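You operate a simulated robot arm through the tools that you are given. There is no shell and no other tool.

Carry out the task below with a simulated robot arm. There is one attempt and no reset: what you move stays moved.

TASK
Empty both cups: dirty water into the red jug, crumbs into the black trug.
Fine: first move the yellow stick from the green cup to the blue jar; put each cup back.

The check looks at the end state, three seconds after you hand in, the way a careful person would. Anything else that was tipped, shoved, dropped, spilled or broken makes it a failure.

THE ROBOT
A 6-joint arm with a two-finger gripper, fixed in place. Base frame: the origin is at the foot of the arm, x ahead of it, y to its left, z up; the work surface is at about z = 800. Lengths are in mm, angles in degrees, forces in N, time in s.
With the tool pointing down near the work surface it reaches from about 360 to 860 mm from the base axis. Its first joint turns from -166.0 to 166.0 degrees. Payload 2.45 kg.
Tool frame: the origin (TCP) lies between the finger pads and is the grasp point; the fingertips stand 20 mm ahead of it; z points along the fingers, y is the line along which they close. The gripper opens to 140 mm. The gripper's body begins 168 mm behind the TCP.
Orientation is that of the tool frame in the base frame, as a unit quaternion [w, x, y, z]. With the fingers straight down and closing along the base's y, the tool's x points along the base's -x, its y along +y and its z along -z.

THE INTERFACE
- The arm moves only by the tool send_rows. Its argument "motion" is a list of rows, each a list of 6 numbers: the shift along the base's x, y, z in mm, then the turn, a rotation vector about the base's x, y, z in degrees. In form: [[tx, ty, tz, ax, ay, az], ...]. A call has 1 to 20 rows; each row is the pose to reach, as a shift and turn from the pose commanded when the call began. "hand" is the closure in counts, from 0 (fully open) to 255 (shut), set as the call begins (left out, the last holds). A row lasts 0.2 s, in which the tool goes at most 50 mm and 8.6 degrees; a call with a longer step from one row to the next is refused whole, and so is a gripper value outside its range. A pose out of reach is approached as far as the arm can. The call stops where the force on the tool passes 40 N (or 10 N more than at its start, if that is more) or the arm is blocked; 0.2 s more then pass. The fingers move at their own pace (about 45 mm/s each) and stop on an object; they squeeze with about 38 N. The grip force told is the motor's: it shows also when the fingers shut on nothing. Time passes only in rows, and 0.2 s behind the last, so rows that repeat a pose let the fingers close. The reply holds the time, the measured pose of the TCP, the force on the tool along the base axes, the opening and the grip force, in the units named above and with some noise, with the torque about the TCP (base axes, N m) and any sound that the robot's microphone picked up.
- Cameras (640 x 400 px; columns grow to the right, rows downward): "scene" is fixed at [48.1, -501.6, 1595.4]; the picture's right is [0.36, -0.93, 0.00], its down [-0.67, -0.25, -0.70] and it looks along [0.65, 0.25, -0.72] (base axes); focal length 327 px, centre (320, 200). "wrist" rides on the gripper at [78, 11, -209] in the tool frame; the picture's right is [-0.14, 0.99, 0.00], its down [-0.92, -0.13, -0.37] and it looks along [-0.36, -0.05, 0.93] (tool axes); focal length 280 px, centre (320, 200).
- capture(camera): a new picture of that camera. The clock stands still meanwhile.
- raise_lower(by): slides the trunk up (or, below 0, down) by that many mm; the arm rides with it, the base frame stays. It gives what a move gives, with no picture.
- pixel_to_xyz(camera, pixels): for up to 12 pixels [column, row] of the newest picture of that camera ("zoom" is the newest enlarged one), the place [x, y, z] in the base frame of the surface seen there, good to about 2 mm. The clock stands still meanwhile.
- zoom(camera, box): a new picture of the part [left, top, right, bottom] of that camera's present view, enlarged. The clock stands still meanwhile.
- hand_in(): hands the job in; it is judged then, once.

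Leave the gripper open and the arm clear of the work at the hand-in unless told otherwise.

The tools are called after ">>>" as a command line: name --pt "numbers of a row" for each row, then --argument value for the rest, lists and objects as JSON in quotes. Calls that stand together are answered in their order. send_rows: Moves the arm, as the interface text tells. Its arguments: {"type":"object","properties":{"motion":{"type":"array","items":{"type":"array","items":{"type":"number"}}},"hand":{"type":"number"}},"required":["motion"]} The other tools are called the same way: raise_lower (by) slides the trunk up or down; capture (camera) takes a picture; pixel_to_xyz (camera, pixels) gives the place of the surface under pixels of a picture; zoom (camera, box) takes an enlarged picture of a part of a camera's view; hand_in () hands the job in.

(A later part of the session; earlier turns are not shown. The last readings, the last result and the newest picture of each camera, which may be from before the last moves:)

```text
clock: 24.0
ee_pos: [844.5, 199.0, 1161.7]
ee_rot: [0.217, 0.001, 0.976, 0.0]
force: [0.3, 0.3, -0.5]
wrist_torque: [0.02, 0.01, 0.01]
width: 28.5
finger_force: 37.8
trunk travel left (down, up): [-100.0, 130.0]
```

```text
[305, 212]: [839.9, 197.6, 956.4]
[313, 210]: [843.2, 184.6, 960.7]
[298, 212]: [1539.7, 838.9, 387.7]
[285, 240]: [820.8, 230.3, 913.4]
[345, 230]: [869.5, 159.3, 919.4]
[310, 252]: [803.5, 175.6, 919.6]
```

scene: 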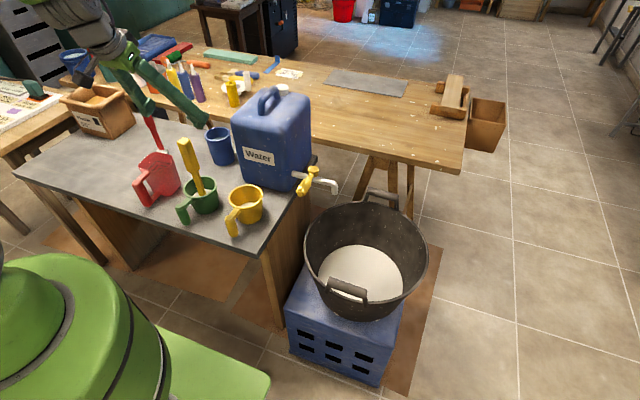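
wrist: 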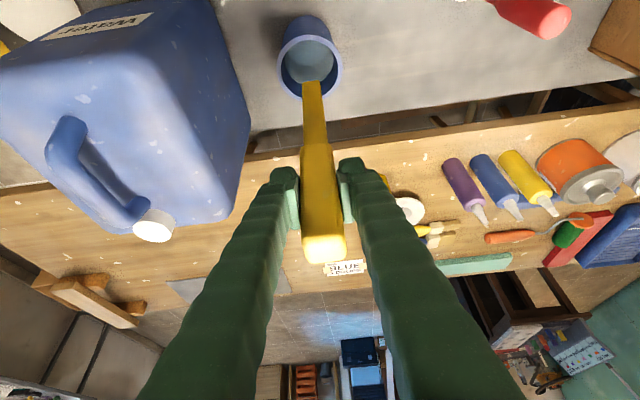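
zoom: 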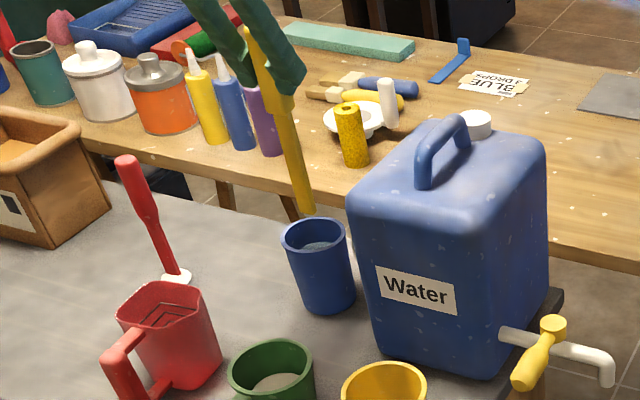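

The lower end is at about (845,199), well within the jar's 37 mm inner radius. I'll lower 146 mm gently.

>>> send_rows --pt "-1 0 -8 0 0 0" --pt "-2 0 -20 0 0 0" --pt "-2 0 -33 0 0 0" --pt "-2 0 -46 0 0 0" --pt "-2 0 -59 0 0 0" --pt "-2 0 -72 0 0 0" --pt "-2 0 -84 0 0 0" --pt "-2 0 -96 0 0 0" --pt "-2 0 -108 0 0 0" --pt "-2 0 -119 0 0 0" --pt "-2 0 -129 0 0 0" --pt "-2 0 -137 0 0 0" --pt "-2 0 -143 0 0 0" --pt "-2 0 -146 0 0 0" --pt "-2 0 -146 0 0 0"

>>> zoom --camera "scene" --box '[140, 40, 300, 200]'

>>> capture --camera "wrist"

```text
clock: 27.2
ee_pos: [842.8, 198.8, 1015.0]
ee_rot: [0.216, 0.0, 0.976, 0.0]
force: [-0.1, -0.2, -0.7]
wrist_torque: [0.01, 0.03, 0.03]
width: 28.6
finger_force: 37.7
trunk travel left (down, up): [-100.0, 130.0]
```

```text
2.50 times, centred on (220, 120) of scene
```

zoom: 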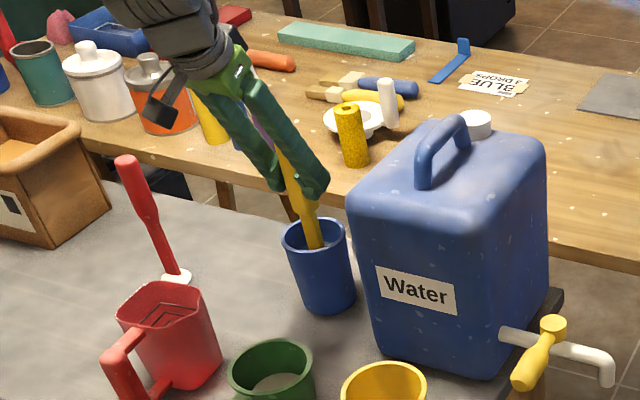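

```text
taken
```

wrist: 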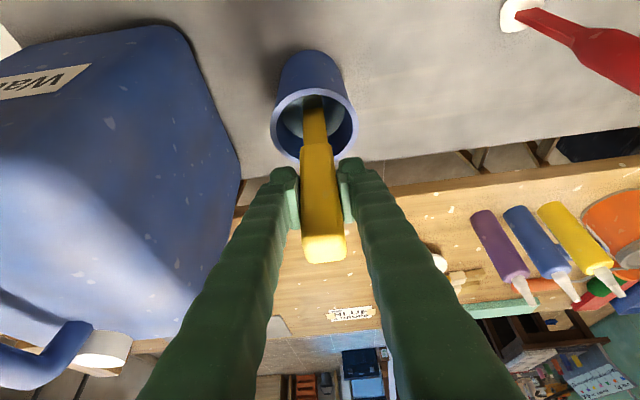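

The stick is in the jar with about 8–9 mm to the floor. I'll lower in small steps to just touch.

>>> send_rows --pt "0 0 -2 0 0 0" --pt "0 0 -4 0 0 0" --pt "0 0 -6 0 0 0" --pt "0 0 -7.5 0 0 0" --pt "0 0 -7.5 0 0 0"

```text
clock: 28.4
ee_pos: [842.7, 198.2, 1011.5]
ee_rot: [0.22, 0.001, 0.976, 0.0]
force: [-1.7, -0.6, 19.3]
wrist_torque: [-0.13, 0.29, 0.02]
width: 28.4
finger_force: 37.9
trunk travel left (down, up): [-100.0, 130.0]
```

Contact: 19 N upward, so the stick is on the jar floor. I'll back off 3 mm to relieve it, then check force.

>>> send_rows --pt "0 0 1 0 0 0" --pt "0 0 2 0 0 0" --pt "0 0 2.8 0 0 0" --pt "0 0 2.8 0 0 0"

>>> zoom --camera "scene" --box '[180, 60, 260, 160]'

```text
clock: 29.4
ee_pos: [842.8, 198.9, 1011.6]
ee_rot: [0.218, -0.001, 0.976, 0.0]
force: [4.3, 1.1, 11.6]
wrist_torque: [0.1, -0.88, -0.03]
width: 28.5
finger_force: 37.8
trunk travel left (down, up): [-100.0, 130.0]
```

```text
4.00 times, centred on (220, 110) of scene
```

zoom: 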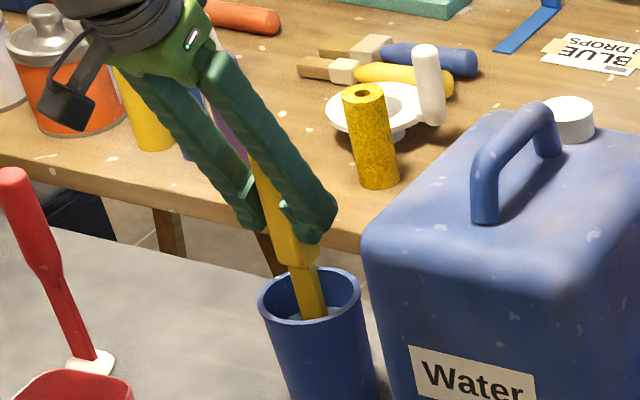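

Some load remains (11.6 N). I'll raise another 2 mm in small steps.

>>> send_rows --pt "0 0 1 0 0 0" --pt "0 0 2 0 0 0" --pt "0 0 2 0 0 0" --pt "0 0 2 0 0 0"

```text
clock: 30.4
ee_pos: [842.1, 198.2, 1012.5]
ee_rot: [0.214, -0.001, 0.977, -0.001]
force: [-0.9, -0.7, 1.4]
wrist_torque: [-0.05, 0.18, 0.01]
width: 28.5
finger_force: 37.6
trunk travel left (down, up): [-100.0, 130.0]
```

The load is nearly zero now. I'll open the hand partway (about 90 mm) and hold still to watch the stick settle.

>>> send_rows --pt "0 0 0 0 0 0" --pt "0 0 0 0 0 0" --pt "0 0 0 0 0 0" --pt "0 0 0 0 0 0" --pt "0 0 0 0 0 0" --pt "0 0 0 0 0 0" --hand 90

>>> capture --camera "wrist"

>>> zoom --camera "scene" --box '[180, 60, 260, 160]'

```text
clock: 31.8
ee_pos: [843.2, 199.9, 1013.4]
ee_rot: [0.217, -0.001, 0.976, 0.0]
force: [-0.2, -0.3, 0.0]
wrist_torque: [0.01, 0.02, 0.02]
width: 90.5
finger_force: 0.0
trunk travel left (down, up): [-100.0, 130.0]
```

```text
taken
```

wrist: 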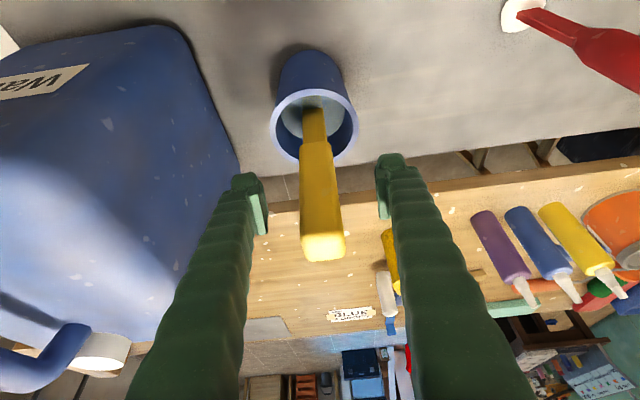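

```text
4.00 times, centred on (220, 110) of scene
```

zoom: 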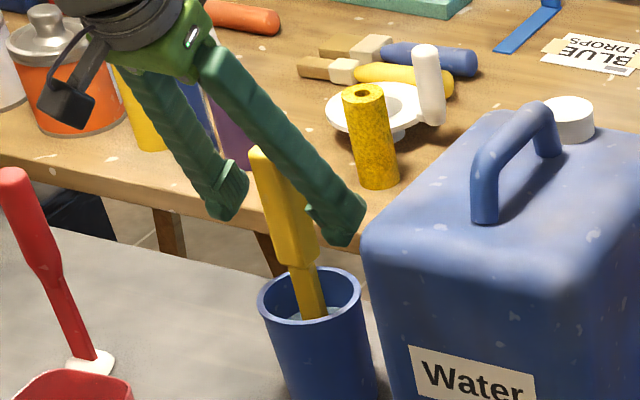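

The stick stands upright in the blue jar. I'll raise the open hand straight up 150 mm to clear the stick top at about 1064.

>>> send_rows --pt "0 0 8 0 0 0" --pt "0 0 22 0 0 0" --pt "0 0 40 0 0 0" --pt "0 0 60 0 0 0" --pt "0 0 80 0 0 0" --pt "0 0 100 0 0 0" --pt "0 0 120 0 0 0" --pt "0 0 138 0 0 0" --pt "0 0 150 0 0 0" --pt "0 0 150 0 0 0"

>>> zoom --camera "scene" --box '[140, 60, 300, 220]'

```text
clock: 34.0
ee_pos: [843.4, 197.0, 1165.0]
ee_rot: [0.216, 0.0, 0.976, 0.0]
force: [0.4, -0.5, -0.2]
wrist_torque: [0.0, -0.01, 0.01]
width: 90.4
finger_force: 0.1
trunk travel left (down, up): [-100.0, 130.0]
```

```text
2.50 times, centred on (220, 140) of scene
```

zoom: 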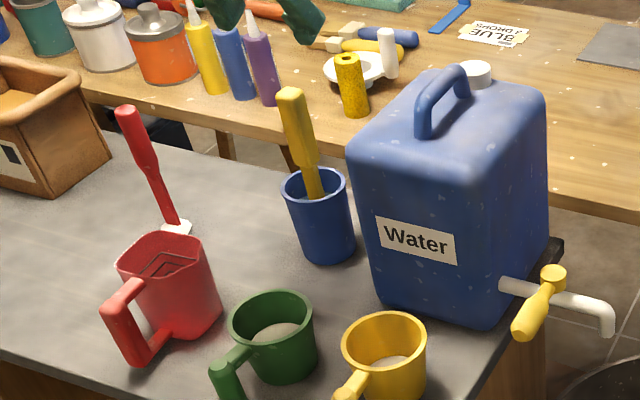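

The stick is upright in the jar and nothing else moved. I'll go back over the green cup to about (610,117,1060), then start tilting toward a horizontal tool to test a side grasp high above the cup.

>>> send_rows --pt "-20 -7 0 0 0 0" --pt "-50 -18 0 0 0 0" --pt "-85 -30 0 0 0 0" --pt "-120 -42 0 0 0 0" --pt "-155 -55 -10 0 0 0" --pt "-185 -65 -30 0 0 0" --pt "-210 -74 -55 0 0 0" --pt "-225 -80 -80 0 0 0" --pt "-231 -82 -100 0 0 0" --pt "-231 -82 -104 0 0 0" --pt "-231 -82 -104 0 0 0" --hand 0

>>> send_rows --pt "0 0 0 0 -7 0" --pt "0 0 0 0 -14 0" --pt "0 0 0 0 -21 0" --pt "0 0 0 0 -28 0" --pt "0 0 0 0 -35 0" --pt "0 0 0 0 -42 0" --pt "0 0 0 0 -50 0" --pt "0 0 0 0 -50 0"

```text
clock: 36.4
ee_pos: [611.7, 117.4, 1058.5]
ee_rot: [0.217, 0.0, 0.976, 0.0]
force: [0.2, -0.8, -0.9]
wrist_torque: [0.01, 0.02, 0.02]
width: 140.2
finger_force: 0.2
trunk travel left (down, up): [-100.0, 130.0]
```

```text
clock: 38.2
ee_pos: [640.7, 130.2, 1149.2]
ee_rot: [0.578, -0.019, 0.815, -0.039]
force: [-0.2, 0.0, -0.2]
wrist_torque: [0.02, -0.03, 0.02]
width: 140.2
finger_force: 0.0
out of reach, approached as far as the arm can: row 1, 2, 4, 5, 6, 7, 8
trunk travel left (down, up): [-100.0, 130.0]
```

The tool can't go near-horizontal this close to the base: it drifted to (641,130,1149) at a 71° tilt, clear of everything. I'll use a different scheme: grip the cup body from above with the 25° tilt, yaw the lifted cup by −90°, then tip it away from its handle. First I'll return to the 25° tilt.

>>> send_rows --pt "0 0 0 0.8 7.6 -0.2" --pt "0 0 0 1.7 15.2 -0.4" --pt "0 0 0 2.5 22.8 -0.6" --pt "0 0 0 3.3 30.4 -0.8" --pt "0 0 0 4.1 38 -1" --pt "0 0 0 5 45.6 -1.2" --pt "0 0 0 5 45.6 -1.2"

```text
clock: 39.8
ee_pos: [642.4, 132.6, 1146.8]
ee_rot: [0.217, 0.001, 0.976, 0.0]
force: [0.6, 0.4, 0.3]
wrist_torque: [-0.01, 0.0, -0.02]
width: 140.2
finger_force: 0.1
out of reach, approached as far as the arm can: row 5, 6
trunk travel left (down, up): [-100.0, 130.0]
```

Back at the 25° tilt. Now an empty-hand rehearsal, high up: yaw −90° while moving to (635,320,1130) above the red jug.

>>> send_rows --pt "0 10 0 0 0 -7" --pt "0 25 0 0 0 -14" --pt "0 42 0 0 0 -21" --pt "-1 60 0 0 0 -28" --pt "-2 78 -2 0 0 -35" --pt "-3 96 -4 0 0 -42" --pt "-4 114 -6 0 0 -49" --pt "-5 132 -8 0 0 -56" --pt "-6 148 -10 0 0 -63" --pt "-7 162 -12 0 0 -70" --pt "-7 174 -14 0 0 -77" --pt "-7 182 -16 0 0 -84" --pt "-7 187 -17 0 0 -90" --pt "-7 187 -17 0 0 -90"

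>>> send_rows --pt "0 0 0 8 0 0" --pt "0 0 0 16 0 0" --pt "0 0 0 24 0 0" --pt "0 0 0 32 0 0" --pt "0 0 0 40 0 0" --pt "0 0 0 48 0 0" --pt "0 0 0 56 0 0" --pt "0 0 0 64 0 0" --pt "0 0 0 72 0 0" --pt "0 0 0 80 0 0" --pt "0 0 0 88 0 0" --pt "0 0 0 96 0 0" --pt "0 0 0 104 0 0" --pt "0 0 0 112 0 0" --pt "0 0 0 112 0 0"

```text
clock: 42.8
ee_pos: [637.1, 320.4, 1129.6]
ee_rot: [0.154, 0.692, 0.689, -0.152]
force: [-0.5, 0.5, -0.1]
wrist_torque: [0.0, 0.0, -0.01]
width: 140.0
finger_force: 0.0
trunk travel left (down, up): [-100.0, 130.0]
```

```text
clock: 46.0
ee_pos: [636.8, 321.4, 1130.5]
ee_rot: [-0.488, 0.512, 0.512, 0.487]
force: [0.4, -0.2, -0.7]
wrist_torque: [-0.01, 0.0, 0.0]
width: 139.9
finger_force: 0.1
trunk travel left (down, up): [-100.0, 130.0]
```

The full tipping motion (112°) is reachable. I'll rehearse lowering to z about 1010 in this pose too, still above the jug rim (916) and cups (889).

>>> send_rows --pt "0 0 -20 0 0 0" --pt "0 0 -45 0 0 0" --pt "0 0 -70 0 0 0" --pt "0 0 -95 0 0 0" --pt "0 0 -115 0 0 0" --pt "0 0 -120 0 0 0" --pt "0 0 -120 0 0 0"

>>> capture --camera "scene"

>>> capture --camera "wrist"

```text
clock: 47.6
ee_pos: [636.3, 321.2, 1008.8]
ee_rot: [-0.487, 0.513, 0.512, 0.487]
force: [-0.2, -0.1, 0.1]
wrist_torque: [-0.03, 0.01, -0.02]
width: 139.9
finger_force: 0.0
trunk travel left (down, up): [-100.0, 130.0]
```

```text
taken
```

scene: 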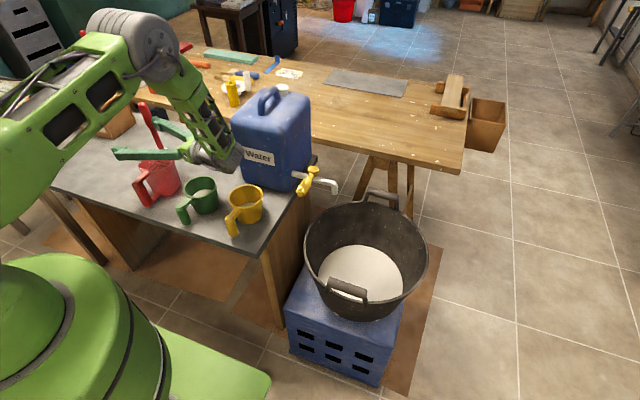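

```text
taken
```

wrist: 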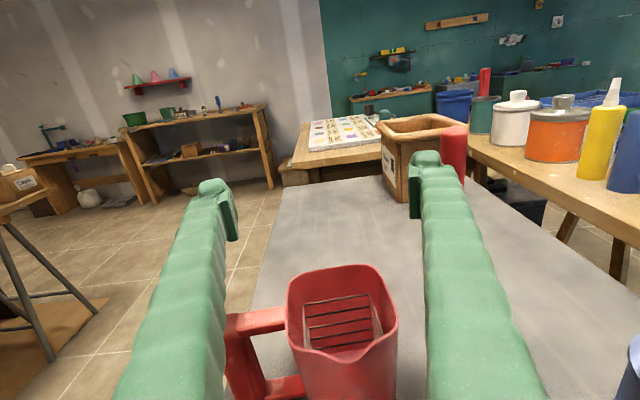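

The pour pose works at z=1009, and this view shows the jug mouth well. I'll measure the jug rim from here.

>>> pixel_to_xyz --camera "wrist" --pixels '[[290, 290], [289, 315], [300, 343], [320, 352], [345, 350], [370, 352], [395, 325], [390, 300], [376, 268], [340, 264], [340, 310], [340, 340]]'

>>> zoom --camera "wrist" --box '[220, 240, 430, 400]'

```text
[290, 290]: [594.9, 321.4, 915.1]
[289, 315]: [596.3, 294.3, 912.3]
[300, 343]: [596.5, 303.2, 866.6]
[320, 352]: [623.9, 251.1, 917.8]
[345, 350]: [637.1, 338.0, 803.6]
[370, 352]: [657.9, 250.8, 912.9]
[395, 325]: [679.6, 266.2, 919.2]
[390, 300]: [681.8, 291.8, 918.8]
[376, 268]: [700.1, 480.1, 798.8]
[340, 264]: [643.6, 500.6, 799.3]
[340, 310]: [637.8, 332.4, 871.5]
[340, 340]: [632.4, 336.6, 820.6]
```

```text
2.50 times, centred on (325, 320) of wrist
```

zoom: 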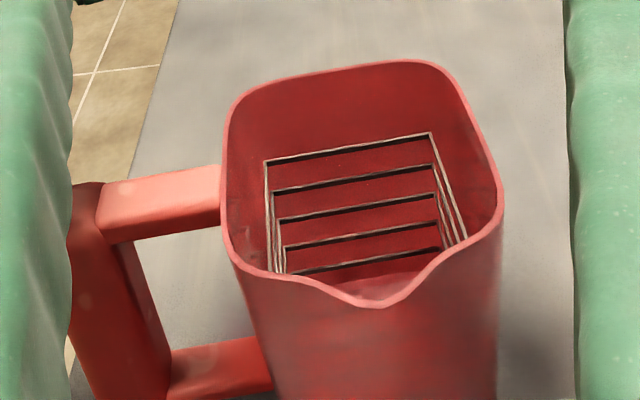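

The jug mouth spans x 593–683 and y 250–340, with its rim at z about 917. The rehearsal is done, so I'll raise and untip the empty hand.

>>> send_rows --pt "0 0 15 0 0 0" --pt "0 0 35 -6 0 0" --pt "0 0 60 -14 0 0" --pt "0 0 85 -22 0 0" --pt "0 0 105 -30 0 0" --pt "0 0 120 -38 0 0" --pt "0 0 120 -46 0 0" --pt "0 0 120 -54 0 0" --pt "0 0 120 -62 0 0" --pt "0 0 120 -70 0 0" --pt "0 0 120 -78 0 0" --pt "0 0 120 -86 0 0" --pt "0 0 120 -94 0 0" --pt "0 0 120 -102 0 0" --pt "0 0 120 -108 0 0" --pt "0 0 120 -112 0 0" --pt "0 0 120 -112 0 0"

>>> send_rows --pt "0 -8 0 0 0 7" --pt "-2 -25 0 0 0 14" --pt "-4 -45 0 0 0 21" --pt "-6 -65 0 0 0 28" --pt "-8 -85 0 0 0 35" --pt "-10 -105 0 0 0 42" --pt "-12 -125 0 0 0 49" --pt "-15 -143 0 0 0 56" --pt "-18 -160 0 0 0 63" --pt "-20 -175 0 0 0 70" --pt "-22 -188 -5 0 0 77" --pt "-24 -198 -15 0 0 84" --pt "-25 -203 -30 0 0 90" --pt "-25 -203 -50 0 0 90" --pt "-25 -203 -70 0 0 90" --pt "-25 -203 -80 0 0 90" --pt "-25 -203 -80 0 0 90"

>>> capture --camera "wrist"

```text
clock: 51.2
ee_pos: [634.9, 320.4, 1129.3]
ee_rot: [0.154, 0.691, 0.69, -0.152]
force: [1.3, 0.6, 0.1]
wrist_torque: [-0.02, 0.01, -0.04]
width: 139.8
finger_force: 0.1
trunk travel left (down, up): [-100.0, 130.0]
```

```text
clock: 54.8
ee_pos: [608.5, 118.6, 1049.7]
ee_rot: [0.217, 0.0, 0.976, 0.0]
force: [0.0, -0.6, 0.0]
wrist_torque: [-0.01, 0.02, 0.05]
width: 140.1
finger_force: 0.0
trunk travel left (down, up): [-100.0, 130.0]
```

```text
taken
```

wrist: 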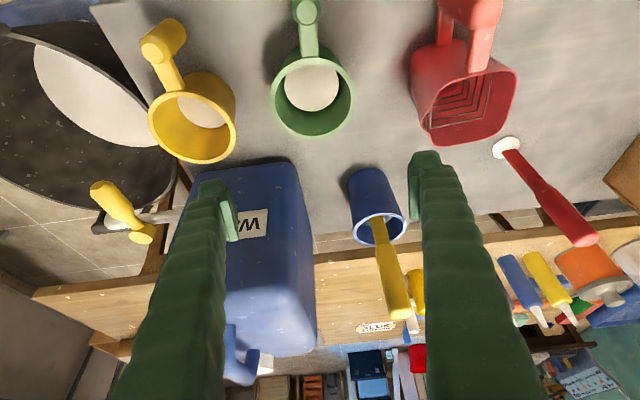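

I'm back at (608,119,1050) with the 25° tilt, and the green cup is unobstructed. I'll measure its rim and handle from this view for centring.

>>> pixel_to_xyz --camera "wrist" --pixels '[[274, 95], [351, 93], [314, 133], [312, 58], [340, 68], [285, 70], [305, 10], [308, 40], [312, 90], [290, 118], [340, 115], [309, 52]]'

>>> zoom --camera "wrist" --box '[260, 0, 370, 150]'

```text
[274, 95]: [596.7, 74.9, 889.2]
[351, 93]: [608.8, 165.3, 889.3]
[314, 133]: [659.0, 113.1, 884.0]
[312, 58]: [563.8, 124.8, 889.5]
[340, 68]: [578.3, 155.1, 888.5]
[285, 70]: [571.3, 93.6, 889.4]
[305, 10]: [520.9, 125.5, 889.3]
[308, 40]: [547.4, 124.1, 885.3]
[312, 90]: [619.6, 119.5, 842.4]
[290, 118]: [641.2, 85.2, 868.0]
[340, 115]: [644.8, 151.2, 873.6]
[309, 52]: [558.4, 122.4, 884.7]
```

```text
2.67 times, centred on (315, 75) of wrist
```

zoom: 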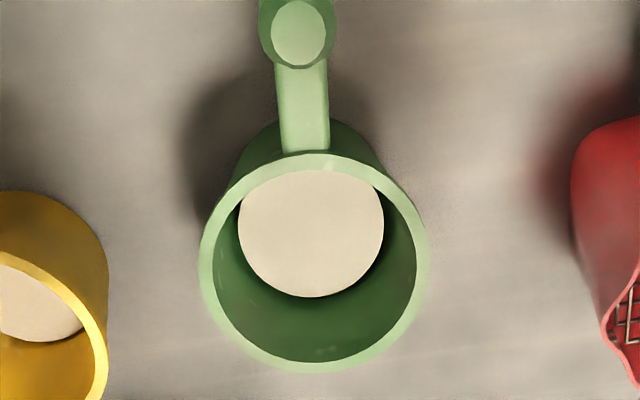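

The rim centre works out to about (610.5,118.5). I'll repeat the pose reading once to average out noise before descending.

>>> send_rows --pt "0 0 0 0 0 0"

>>> send_rows --pt "0 0 0 0 0 0"

>>> send_rows --pt "0 0 0 0 0 0"

```text
clock: 55.2
ee_pos: [609.3, 116.4, 1049.6]
ee_rot: [0.216, 0.001, 0.976, 0.001]
force: [0.2, 0.2, 0.4]
wrist_torque: [0.01, -0.01, 0.02]
width: 140.2
finger_force: 0.0
trunk travel left (down, up): [-100.0, 130.0]
```

```text
clock: 55.6
ee_pos: [609.4, 118.0, 1049.5]
ee_rot: [0.216, 0.001, 0.976, 0.0]
force: [0.1, -0.1, 0.3]
wrist_torque: [-0.01, 0.0, 0.0]
width: 140.2
finger_force: 0.1
trunk travel left (down, up): [-100.0, 130.0]
```

```text
clock: 56.0
ee_pos: [609.0, 118.4, 1049.8]
ee_rot: [0.215, 0.001, 0.977, 0.001]
force: [0.3, -0.4, -0.1]
wrist_torque: [0.01, 0.04, 0.01]
width: 140.0
finger_force: 0.2
trunk travel left (down, up): [-100.0, 130.0]
```

Average pose is (609.1,117.9,1049.6). I'll descend vertically to z about 854 with the fingers straddling the green cup (fingers at y about 35–48 and 188–203; the yellow cup ends at y=13 and the jug starts at y=247).

>>> send_rows --pt "1.4 0.6 -15 0 0 0" --pt "1.4 0.6 -40 0 0 0" --pt "1.4 0.6 -65 0 0 0" --pt "1.4 0.6 -90 0 0 0" --pt "1.4 0.6 -115 0 0 0" --pt "1.4 0.6 -140 0 0 0" --pt "1.4 0.6 -162 0 0 0" --pt "1.4 0.6 -180 0 0 0" --pt "1.4 0.6 -191 0 0 0" --pt "1.4 0.6 -195.5 0 0 0" --pt "1.4 0.6 -195.5 0 0 0"

>>> capture --camera "wrist"

>>> zoom --camera "scene" --box '[120, 100, 280, 250]'

```text
clock: 58.4
ee_pos: [614.3, 120.0, 855.8]
ee_rot: [0.213, 0.001, 0.977, -0.006]
force: [0.3, 0.5, -0.7]
wrist_torque: [-0.01, 0.0, 0.0]
width: 140.0
finger_force: 0.2
out of reach, approached as far as the arm can: row 10, 11
trunk travel left (down, up): [-100.0, 130.0]
```

```text
taken
```

wrist: 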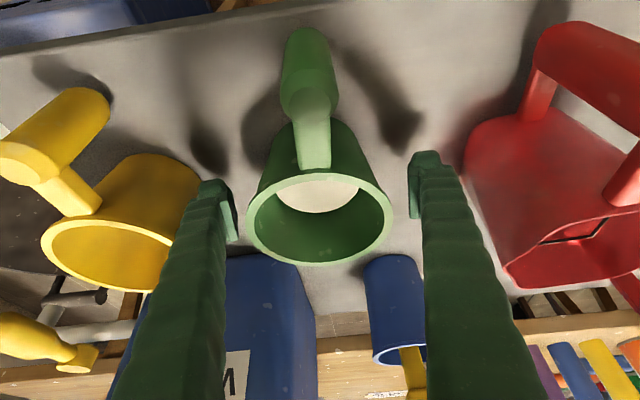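

```text
2.67 times, centred on (200, 175) of scene
```

zoom: 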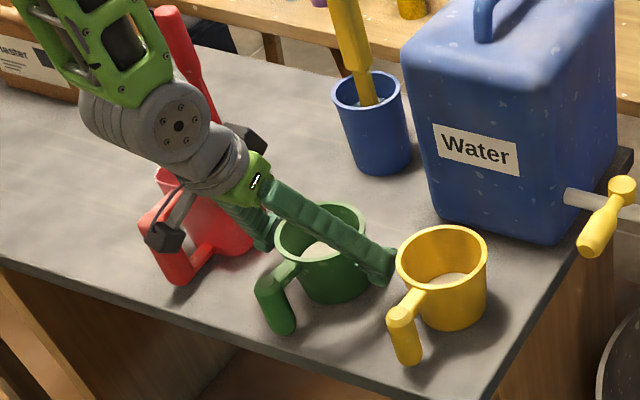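

The arm stopped about 4 mm short at its inner reach limit, (614,120,856), but both pads still straddle the cup's widest diameter. I'll close the hand on the cup body.

>>> send_rows --pt "0 0 0 0 0 0" --pt "0 0 0 0 0 0" --pt "0 0 0 0 0 0" --pt "0 0 0 0 0 0" --pt "0 0 0 0 0 0" --hand 255

>>> capture --camera "wrist"

>>> zoom --camera "scene" --box '[120, 100, 280, 250]'

```text
clock: 59.6
ee_pos: [614.5, 120.3, 856.4]
ee_rot: [0.214, 0.001, 0.977, -0.006]
force: [-0.1, -1.1, 1.6]
wrist_torque: [0.09, 0.02, 0.09]
width: 129.9
finger_force: 38.3
trunk travel left (down, up): [-100.0, 130.0]
```

```text
taken
```

wrist: 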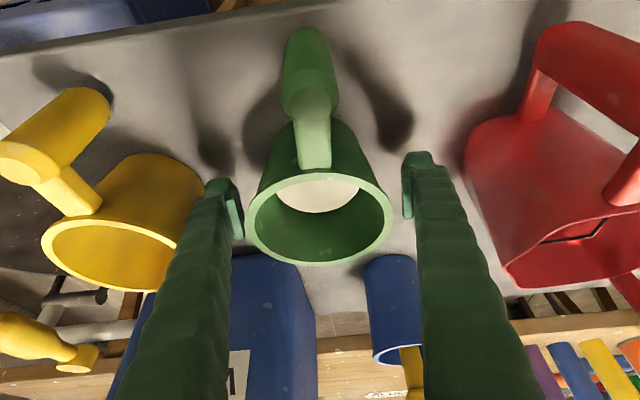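

```text
2.67 times, centred on (200, 175) of scene
```

zoom: 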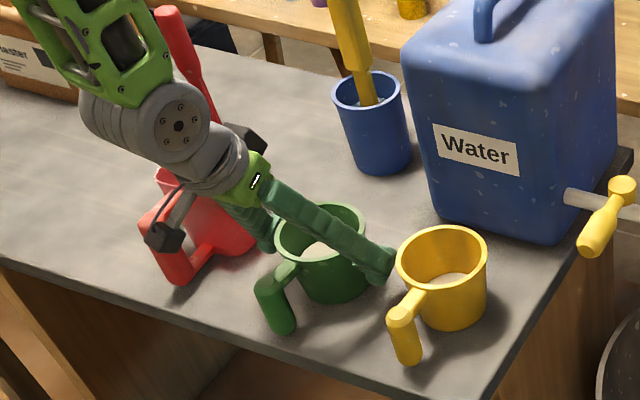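

The fingers stopped at 130 mm with full motor force, although the cup is only about 97 mm wide and a gap still shows on each side. I'll zoom to find what's blocking.

>>> zoom --camera "wrist" --box '[180, 130, 290, 290]'

>>> zoom --camera "wrist" --box '[360, 120, 470, 280]'

>>> zoom --camera "scene" --box '[170, 140, 250, 220]'

>>> pixel_to_xyz --camera "wrist" --pixels '[[238, 230], [236, 200], [228, 183], [405, 200], [412, 160], [250, 225], [390, 222], [320, 262], [320, 178], [318, 195]]'

```text
2.50 times, centred on (235, 210) of wrist
```

zoom: 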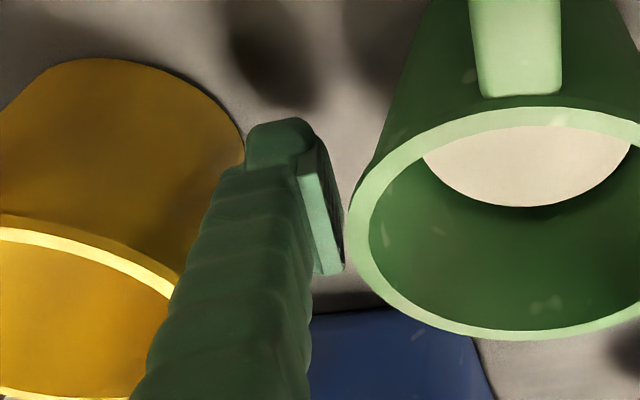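

```text
2.50 times, centred on (415, 200) of wrist
```

zoom: 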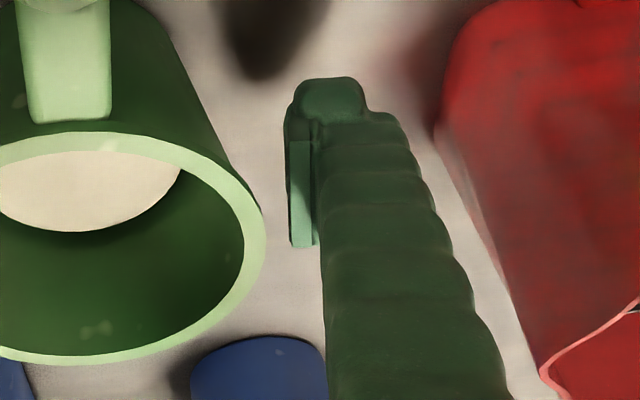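

```text
5.00 times, centred on (210, 180) of scene
```

zoom: 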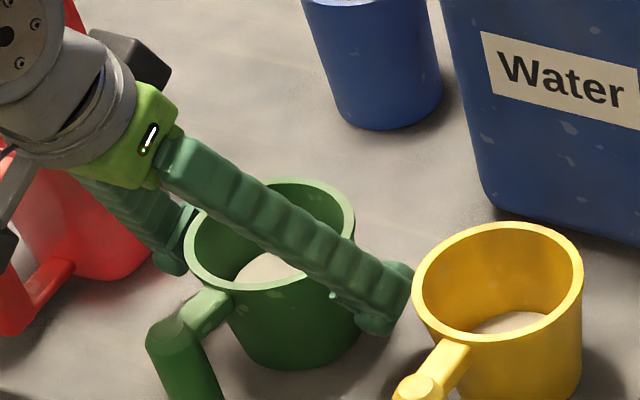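

```text
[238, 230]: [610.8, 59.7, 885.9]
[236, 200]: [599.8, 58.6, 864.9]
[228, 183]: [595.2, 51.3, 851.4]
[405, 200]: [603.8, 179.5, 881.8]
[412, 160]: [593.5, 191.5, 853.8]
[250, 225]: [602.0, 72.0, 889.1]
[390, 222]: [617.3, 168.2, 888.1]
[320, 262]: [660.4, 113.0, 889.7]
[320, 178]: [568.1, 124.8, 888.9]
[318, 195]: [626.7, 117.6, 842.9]
```

Nothing visible touches yet: pads at y about 59 and 180, cup walls at 71 and 168. I'll hold for another second to see whether the fingers keep moving.

>>> send_rows --pt "0 0 0 0 0 0" --pt "0 0 0 0 0 0" --pt "0 0 0 0 0 0" --hand 255

```text
clock: 60.4
ee_pos: [614.3, 119.9, 857.9]
ee_rot: [0.213, 0.001, 0.977, -0.004]
force: [1.0, -0.8, 0.7]
wrist_torque: [-0.02, -0.02, 0.02]
width: 130.0
finger_force: 38.2
trunk travel left (down, up): [-100.0, 130.0]
```

The width stays at 130.0 with steady force, so something is held there. I'll lift just 5 mm very slowly and look at whether the cup rises with the hand.

>>> send_rows --pt "0 0 1 0 0 0" --pt "0 0 2 0 0 0" --pt "0 0 3 0 0 0" --pt "0 0 4 0 0 0" --pt "0 0 5 0 0 0" --pt "0 0 5 0 0 0"

>>> zoom --camera "wrist" --box '[200, 10, 440, 280]'

>>> zoom --camera "scene" --box '[170, 140, 250, 220]'

```text
clock: 61.8
ee_pos: [615.1, 120.3, 860.6]
ee_rot: [0.215, 0.001, 0.977, -0.003]
force: [0.0, 0.0, -3.3]
wrist_torque: [-0.03, -0.01, 0.04]
width: 129.9
finger_force: 37.7
trunk travel left (down, up): [-100.0, 130.0]
```

```text
1.48 times, centred on (320, 145) of wrist
```

zoom: 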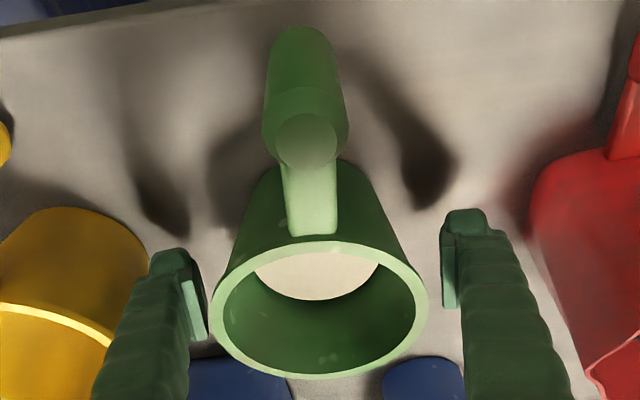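

```text
5.00 times, centred on (210, 180) of scene
```

zoom: 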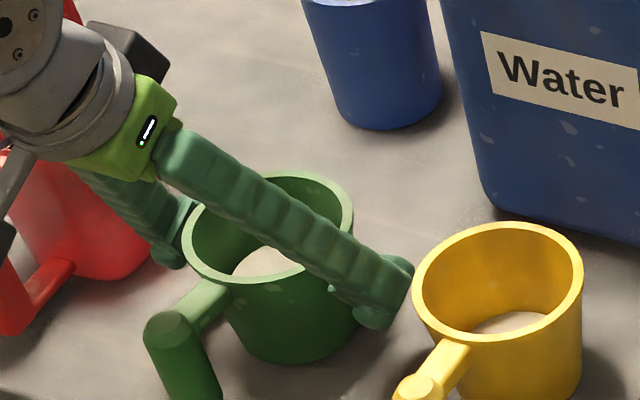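

The cup rises with the hand (−3.3 N, about 0.34 kg), so it's held, with a contact shape a bit wider than it looks. I'll lift another 45 mm slowly and re-check that it stays level and doesn't slip.

>>> send_rows --pt "0 0 3 0 0 0" --pt "0 0 7 0 0 0" --pt "0 0 12 0 0 0" --pt "0 0 18 0 0 0" --pt "0 0 25 0 0 0" --pt "0 0 32 0 0 0" --pt "0 0 39 0 0 0" --pt "0 0 44 0 0 0" --pt "0 0 45 0 0 0" --pt "0 0 45 0 0 0"

>>> capture --camera "wrist"

>>> zoom --camera "scene" --box '[150, 110, 260, 220]'

```text
clock: 64.0
ee_pos: [615.4, 120.6, 906.4]
ee_rot: [0.216, 0.001, 0.976, 0.001]
force: [0.8, -0.4, -2.2]
wrist_torque: [-0.03, -0.02, -0.01]
width: 129.6
finger_force: 38.0
trunk travel left (down, up): [-100.0, 130.0]
```

```text
taken
```

wrist: 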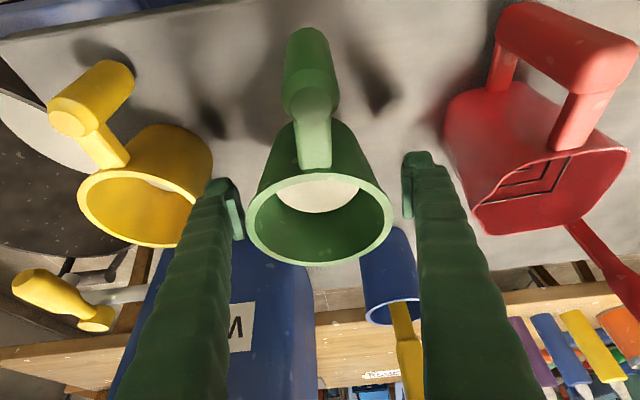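

```text
3.64 times, centred on (205, 165) of scene
```

zoom: 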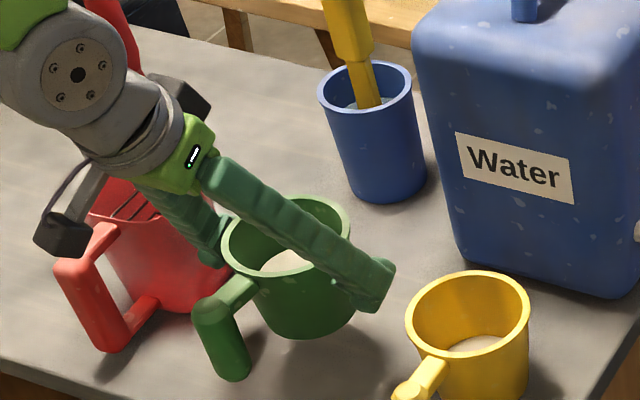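

The cup is held level and hasn't slipped in the hand. I'll lift to z about 1050 at a gentle pace.

>>> send_rows --pt "0 0 4 0 0 0" --pt "0 0 12 0 0 0" --pt "0 0 22 0 0 0" --pt "0 0 34 0 0 0" --pt "0 0 46 0 0 0" --pt "0 0 58 0 0 0" --pt "0 0 70 0 0 0" --pt "0 0 82 0 0 0" --pt "0 0 94 0 0 0" --pt "0 0 106 0 0 0" --pt "0 0 118 0 0 0" --pt "0 0 129 0 0 0" --pt "0 0 137 0 0 0" --pt "0 0 142 0 0 0" --pt "0 0 144 0 0 0" --pt "0 0 144 0 0 0"

>>> capture --camera "wrist"

```text
clock: 67.4
ee_pos: [615.2, 120.4, 1050.2]
ee_rot: [0.215, 0.0, 0.977, 0.001]
force: [0.0, 0.5, -2.7]
wrist_torque: [-0.01, -0.05, -0.02]
width: 129.7
finger_force: 38.4
trunk travel left (down, up): [-100.0, 130.0]
```

```text
taken
```

wrist: 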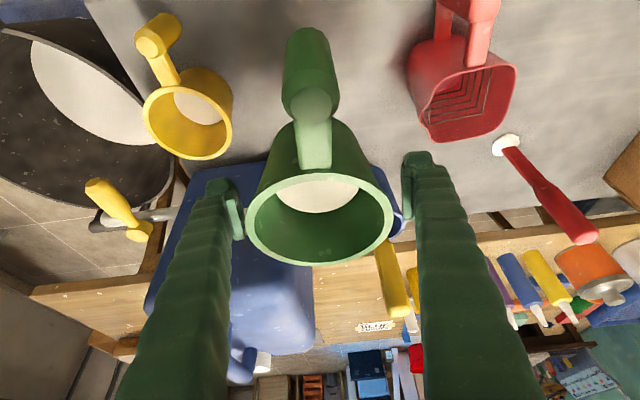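

Held firmly at z=1050. Now a tilt test to confirm the contents: tip the cup forward 30° (well below spilling, as the liquid is 46 mm below the rim) and see whether the surface stays level.

>>> send_rows --pt "0 0 0 0 3 0" --pt "0 0 0 0 7 0" --pt "0 0 0 0 11 0" --pt "0 0 0 0 15 0" --pt "0 0 0 0 19 0" --pt "0 0 0 0 23 0" --pt "0 0 0 0 27 0" --pt "0 0 0 0 30 0" --pt "0 0 0 0 30 0" --pt "0 0 0 0 30 0"

>>> capture --camera "wrist"

>>> zoom --camera "wrist" --box '[230, 150, 410, 280]'

>>> zoom --camera "scene" --box '[130, 70, 260, 190]'

```text
clock: 69.6
ee_pos: [615.2, 120.2, 1049.4]
ee_rot: [-0.044, 0.001, 0.999, 0.0]
force: [0.4, -0.6, -3.0]
wrist_torque: [0.01, -0.06, 0.02]
width: 129.8
finger_force: 38.1
trunk travel left (down, up): [-100.0, 130.0]
```

```text
taken
```

wrist: 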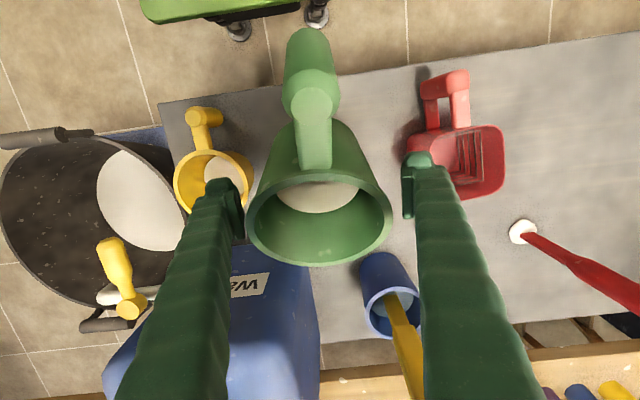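

```text
3.08 times, centred on (320, 215) of wrist
```

zoom: 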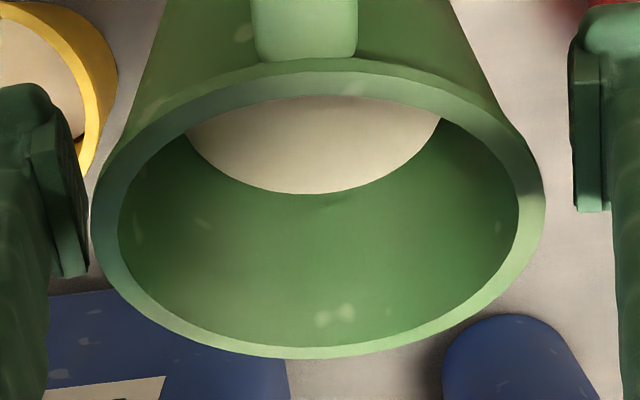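

```text
3.33 times, centred on (195, 130) of scene
```

zoom: 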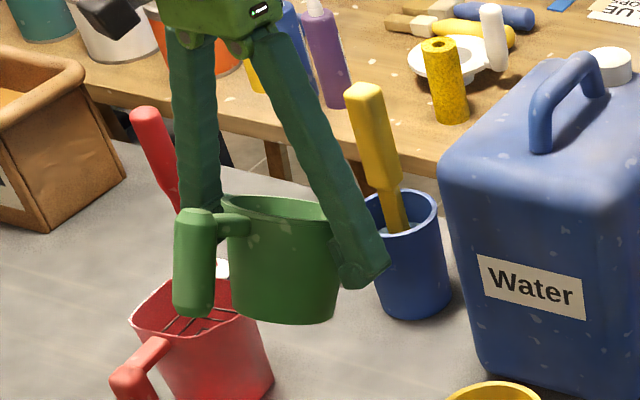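

The content disc looks unchanged relative to the cup. I'll read the surface height at several points to see whether it's level (liquid) or tilted with the cup.

>>> pixel_to_xyz --camera "wrist" --pixels '[[320, 188], [320, 195], [320, 202], [320, 208], [300, 190], [340, 190], [300, 200], [340, 200], [320, 258], [320, 176], [252, 220], [390, 220]]'

```text
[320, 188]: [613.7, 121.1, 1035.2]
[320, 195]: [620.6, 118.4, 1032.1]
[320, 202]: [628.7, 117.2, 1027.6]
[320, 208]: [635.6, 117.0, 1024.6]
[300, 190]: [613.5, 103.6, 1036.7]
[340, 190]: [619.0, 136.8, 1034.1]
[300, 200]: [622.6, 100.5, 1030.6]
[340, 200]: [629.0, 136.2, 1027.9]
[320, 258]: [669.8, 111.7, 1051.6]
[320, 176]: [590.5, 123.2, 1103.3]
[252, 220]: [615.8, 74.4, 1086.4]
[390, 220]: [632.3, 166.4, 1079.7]
```

The surface slopes with the cup (about 27–29°), so the green contents did not level out like free water, and I can't assume they're liquid. I'll set the cup upright again, then shake it gently and listen for slosh or rattle.

>>> send_rows --pt "0 0 0 0 -4 0" --pt "0 0 0 0 -9 0" --pt "0 0 0 0 -14 0" --pt "0 0 0 0 -19 0" --pt "0 0 0 0 -24 0" --pt "0 0 0 0 -28 0" --pt "0 0 0 0 -30 0" --pt "0 0 0 0 -30 0"

>>> send_rows --pt "0 6 0 0 0 0" --pt "0 -6 0 0 0 0" --pt "0 8 0 0 0 0" --pt "0 -8 0 0 0 0" --pt "0 10 0 0 0 0" --pt "0 -10 0 0 0 0" --pt "0 10 0 0 0 0" --pt "0 -10 0 0 0 0" --pt "0 0 0 0 0 0" --pt "0 0 0 0 0 0"

>>> zoom --camera "wrist" --box '[230, 150, 410, 280]'

```text
clock: 71.4
ee_pos: [615.3, 120.3, 1050.3]
ee_rot: [0.217, 0.0, 0.976, 0.001]
force: [0.3, 0.3, -2.6]
wrist_torque: [-0.02, -0.01, 0.0]
width: 129.8
finger_force: 37.9
trunk travel left (down, up): [-100.0, 130.0]
```

```text
clock: 73.6
ee_pos: [615.6, 120.5, 1050.1]
ee_rot: [0.216, 0.0, 0.976, 0.001]
force: [-0.6, 1.1, -3.2]
wrist_torque: [-0.07, -0.03, -0.01]
width: 129.8
finger_force: 38.2
trunk travel left (down, up): [-100.0, 130.0]
```

```text
3.08 times, centred on (320, 215) of wrist
```

zoom: 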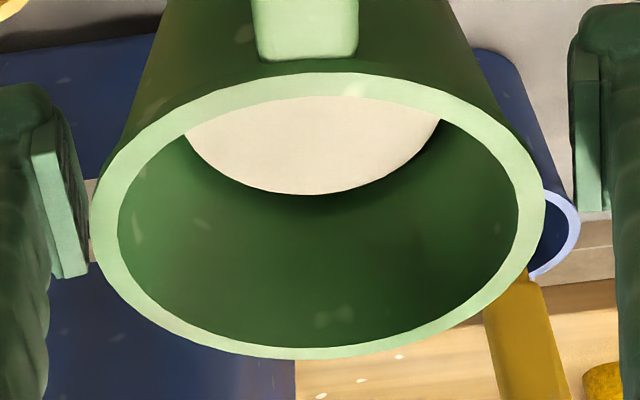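

No sound, and the surface stays fixed relative to the cup, so this test alone doesn't decide it. Mixing the contents up would be fatal, so I'll put the green cup back exactly where it was and do the same tilt test on the yellow cup. Descending 190 mm first.

>>> send_rows --pt "0 0 -5 0 0 0" --pt "0 0 -17 0 0 0" --pt "0 0 -32 0 0 0" --pt "0 0 -48 0 0 0" --pt "0 0 -64 0 0 0" --pt "0 0 -80 0 0 0" --pt "0 0 -96 0 0 0" --pt "0 0 -112 0 0 0" --pt "0 0 -128 0 0 0" --pt "0 0 -144 0 0 0" --pt "0 0 -158 0 0 0" --pt "0 0 -170 0 0 0" --pt "0 0 -179 0 0 0" --pt "0 0 -185 0 0 0" --pt "0 0 -188 0 0 0" --pt "0 0 -188 0 0 0"

>>> capture --camera "wrist"

>>> zoom --camera "scene" --box '[170, 140, 250, 220]'

```text
clock: 77.0
ee_pos: [616.5, 120.5, 861.9]
ee_rot: [0.215, 0.001, 0.977, -0.004]
force: [0.3, 0.8, -3.3]
wrist_torque: [0.02, 0.02, 0.0]
width: 129.8
finger_force: 37.8
trunk travel left (down, up): [-100.0, 130.0]
```

```text
taken
```

wrist: 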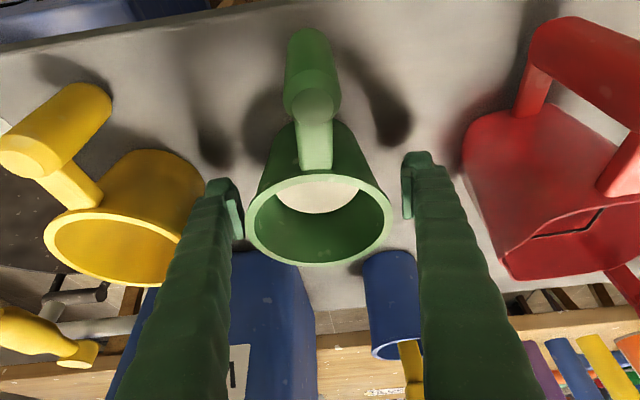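

```text
5.00 times, centred on (210, 180) of scene
```

zoom: 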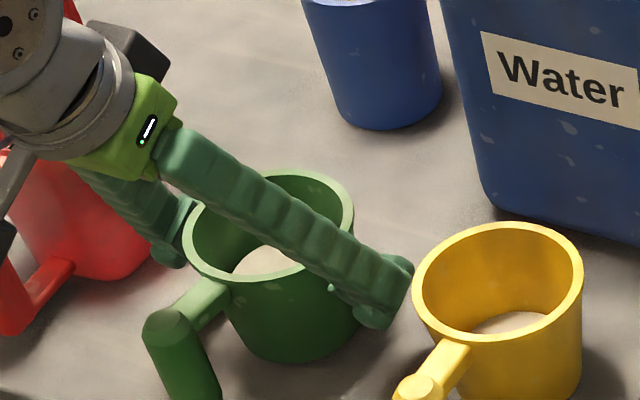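

About 5 mm above the table now and holding −3.3 N. I'll lower the last few millimetres in 1 mm steps, nudging x back by 2 mm to match the original grasp pose.

>>> send_rows --pt "-0.5 0 -1 0 0 0" --pt "-1 0 -2 0 0 0" --pt "-1.5 -0.2 -3 0 0 0" --pt "-2 -0.3 -4 0 0 0" --pt "-2 -0.3 -5 0 0 0" --pt "-2 -0.3 -5 0 0 0"

```text
clock: 78.4
ee_pos: [614.5, 121.7, 857.8]
ee_rot: [0.213, 0.001, 0.977, -0.005]
force: [0.5, 0.2, -3.2]
wrist_torque: [-0.01, -0.01, 0.02]
width: 129.6
finger_force: 37.8
trunk travel left (down, up): [-100.0, 130.0]
```

Still hanging free (−3.2 N). Down another 2 mm in small steps.

>>> send_rows --pt "0 -0.3 -0.7 0 0 0" --pt "0 -0.6 -1.4 0 0 0" --pt "0 -0.6 -2 0 0 0" --pt "0 -0.6 -2 0 0 0"

```text
clock: 79.4
ee_pos: [613.6, 120.5, 856.2]
ee_rot: [0.214, 0.0, 0.977, -0.005]
force: [0.5, 0.3, -2.9]
wrist_torque: [-0.02, -0.03, 0.02]
width: 129.1
finger_force: 38.1
trunk travel left (down, up): [-100.0, 130.0]
```

Still −2.9 N, so the cup isn't carrying its weight on the table yet. I'll measure the rim height (889 when resting) to see how far it hangs.

>>> capture --camera "wrist"

>>> pixel_to_xyz --camera "wrist" --pixels '[[250, 225], [390, 222], [320, 262], [320, 178], [310, 105], [312, 100], [300, 180], [340, 180], [318, 195]]'

>>> zoom --camera "scene" --box '[170, 160, 230, 230]'

```text
taken
```

wrist: 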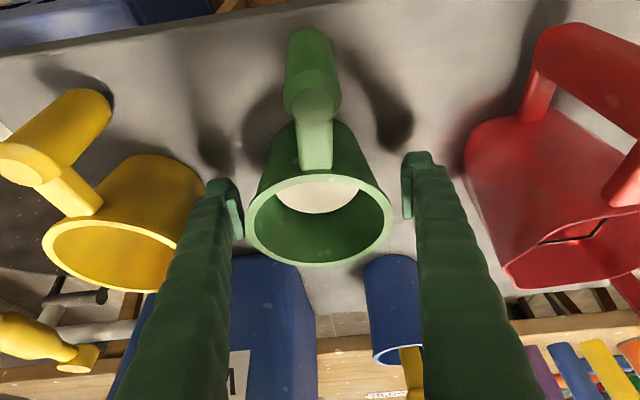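

```text
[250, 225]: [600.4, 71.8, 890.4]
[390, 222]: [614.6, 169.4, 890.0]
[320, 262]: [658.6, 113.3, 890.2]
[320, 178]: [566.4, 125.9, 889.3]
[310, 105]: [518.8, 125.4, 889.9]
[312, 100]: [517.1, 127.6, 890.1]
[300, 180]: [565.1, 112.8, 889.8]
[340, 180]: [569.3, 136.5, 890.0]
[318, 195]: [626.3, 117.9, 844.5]
```

```text
5.71 times, centred on (200, 195) of scene
```

zoom: 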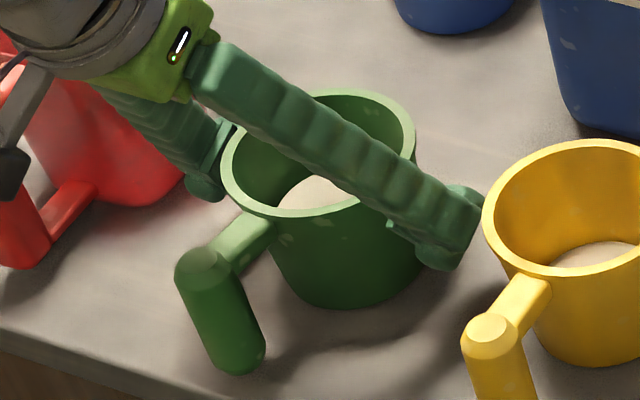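

The rim is at about 890.0, only a millimetre above its rest height, and the position matches the original within about 1 mm. I'll lower 1.5 mm more and read the force.

>>> send_rows --pt "0 0 -0.5 0 0 0" --pt "0 0 -1 0 0 0" --pt "0 0 -1.5 0 0 0" --pt "0 0 -1.5 0 0 0"

```text
clock: 80.4
ee_pos: [615.7, 120.6, 856.1]
ee_rot: [0.214, 0.0, 0.977, -0.005]
force: [-1.4, -1.8, 5.1]
wrist_torque: [-0.1, 0.08, 0.03]
width: 129.5
finger_force: 37.7
trunk travel left (down, up): [-100.0, 130.0]
```

Contact at +5 N: the cup is on the table. I'll open the hand fully and hold.

>>> send_rows --pt "0 0 0.5 0 0 0" --pt "0 0 0.5 0 0 0" --pt "0 0 0.5 0 0 0" --pt "0 0 0.5 0 0 0" --hand 0

>>> zoom --camera "scene" --box '[170, 160, 230, 230]'

```text
clock: 81.4
ee_pos: [614.2, 120.7, 855.1]
ee_rot: [0.214, 0.001, 0.977, -0.005]
force: [0.0, 0.2, 0.5]
wrist_torque: [-0.01, -0.03, 0.02]
width: 139.9
finger_force: 0.1
trunk travel left (down, up): [-100.0, 130.0]
```

```text
5.71 times, centred on (200, 195) of scene
```

zoom: 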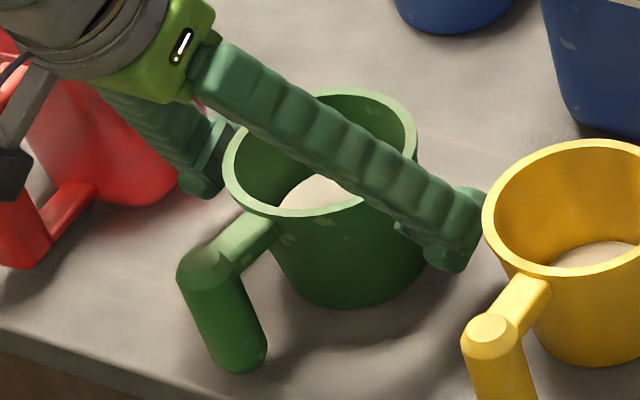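

The green cup is back in place and released. I'll rise straight up slowly, then faster, to z about 1050.

>>> send_rows --pt "0 0 5 0 0 0" --pt "0 0 12 0 0 0" --pt "0 0 22 0 0 0" --pt "0 0 34 0 0 0" --pt "0 0 48 0 0 0" --pt "0 0 64 0 0 0" --pt "0 0 82 0 0 0" --pt "0 0 102 0 0 0" --pt "0 0 124 0 0 0" --pt "0 0 148 0 0 0" --pt "0 0 172 0 0 0" --pt "0 0 190 0 0 0" --pt "0 0 200 0 0 0" --pt "0 0 200 0 0 0"

>>> capture --camera "wrist"

>>> capture --camera "scene"

```text
clock: 84.4
ee_pos: [611.1, 121.0, 1053.7]
ee_rot: [0.217, 0.0, 0.976, 0.001]
force: [-0.1, -1.0, 0.7]
wrist_torque: [-0.03, 0.02, 0.04]
width: 140.2
finger_force: 0.1
trunk travel left (down, up): [-100.0, 130.0]
```

```text
taken
```

wrist: 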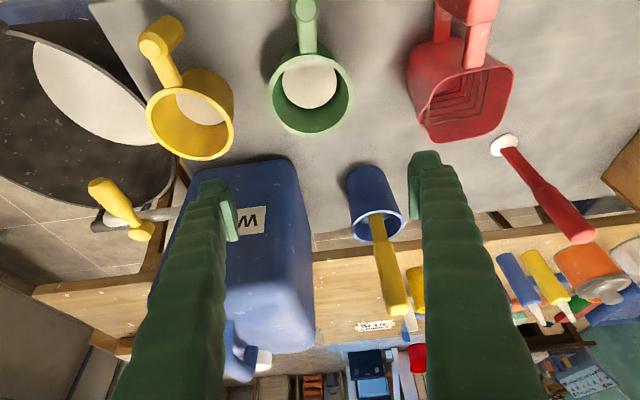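

```text
taken
```

scene: 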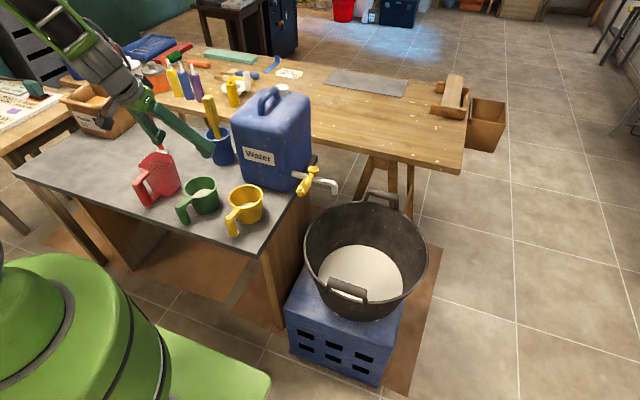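

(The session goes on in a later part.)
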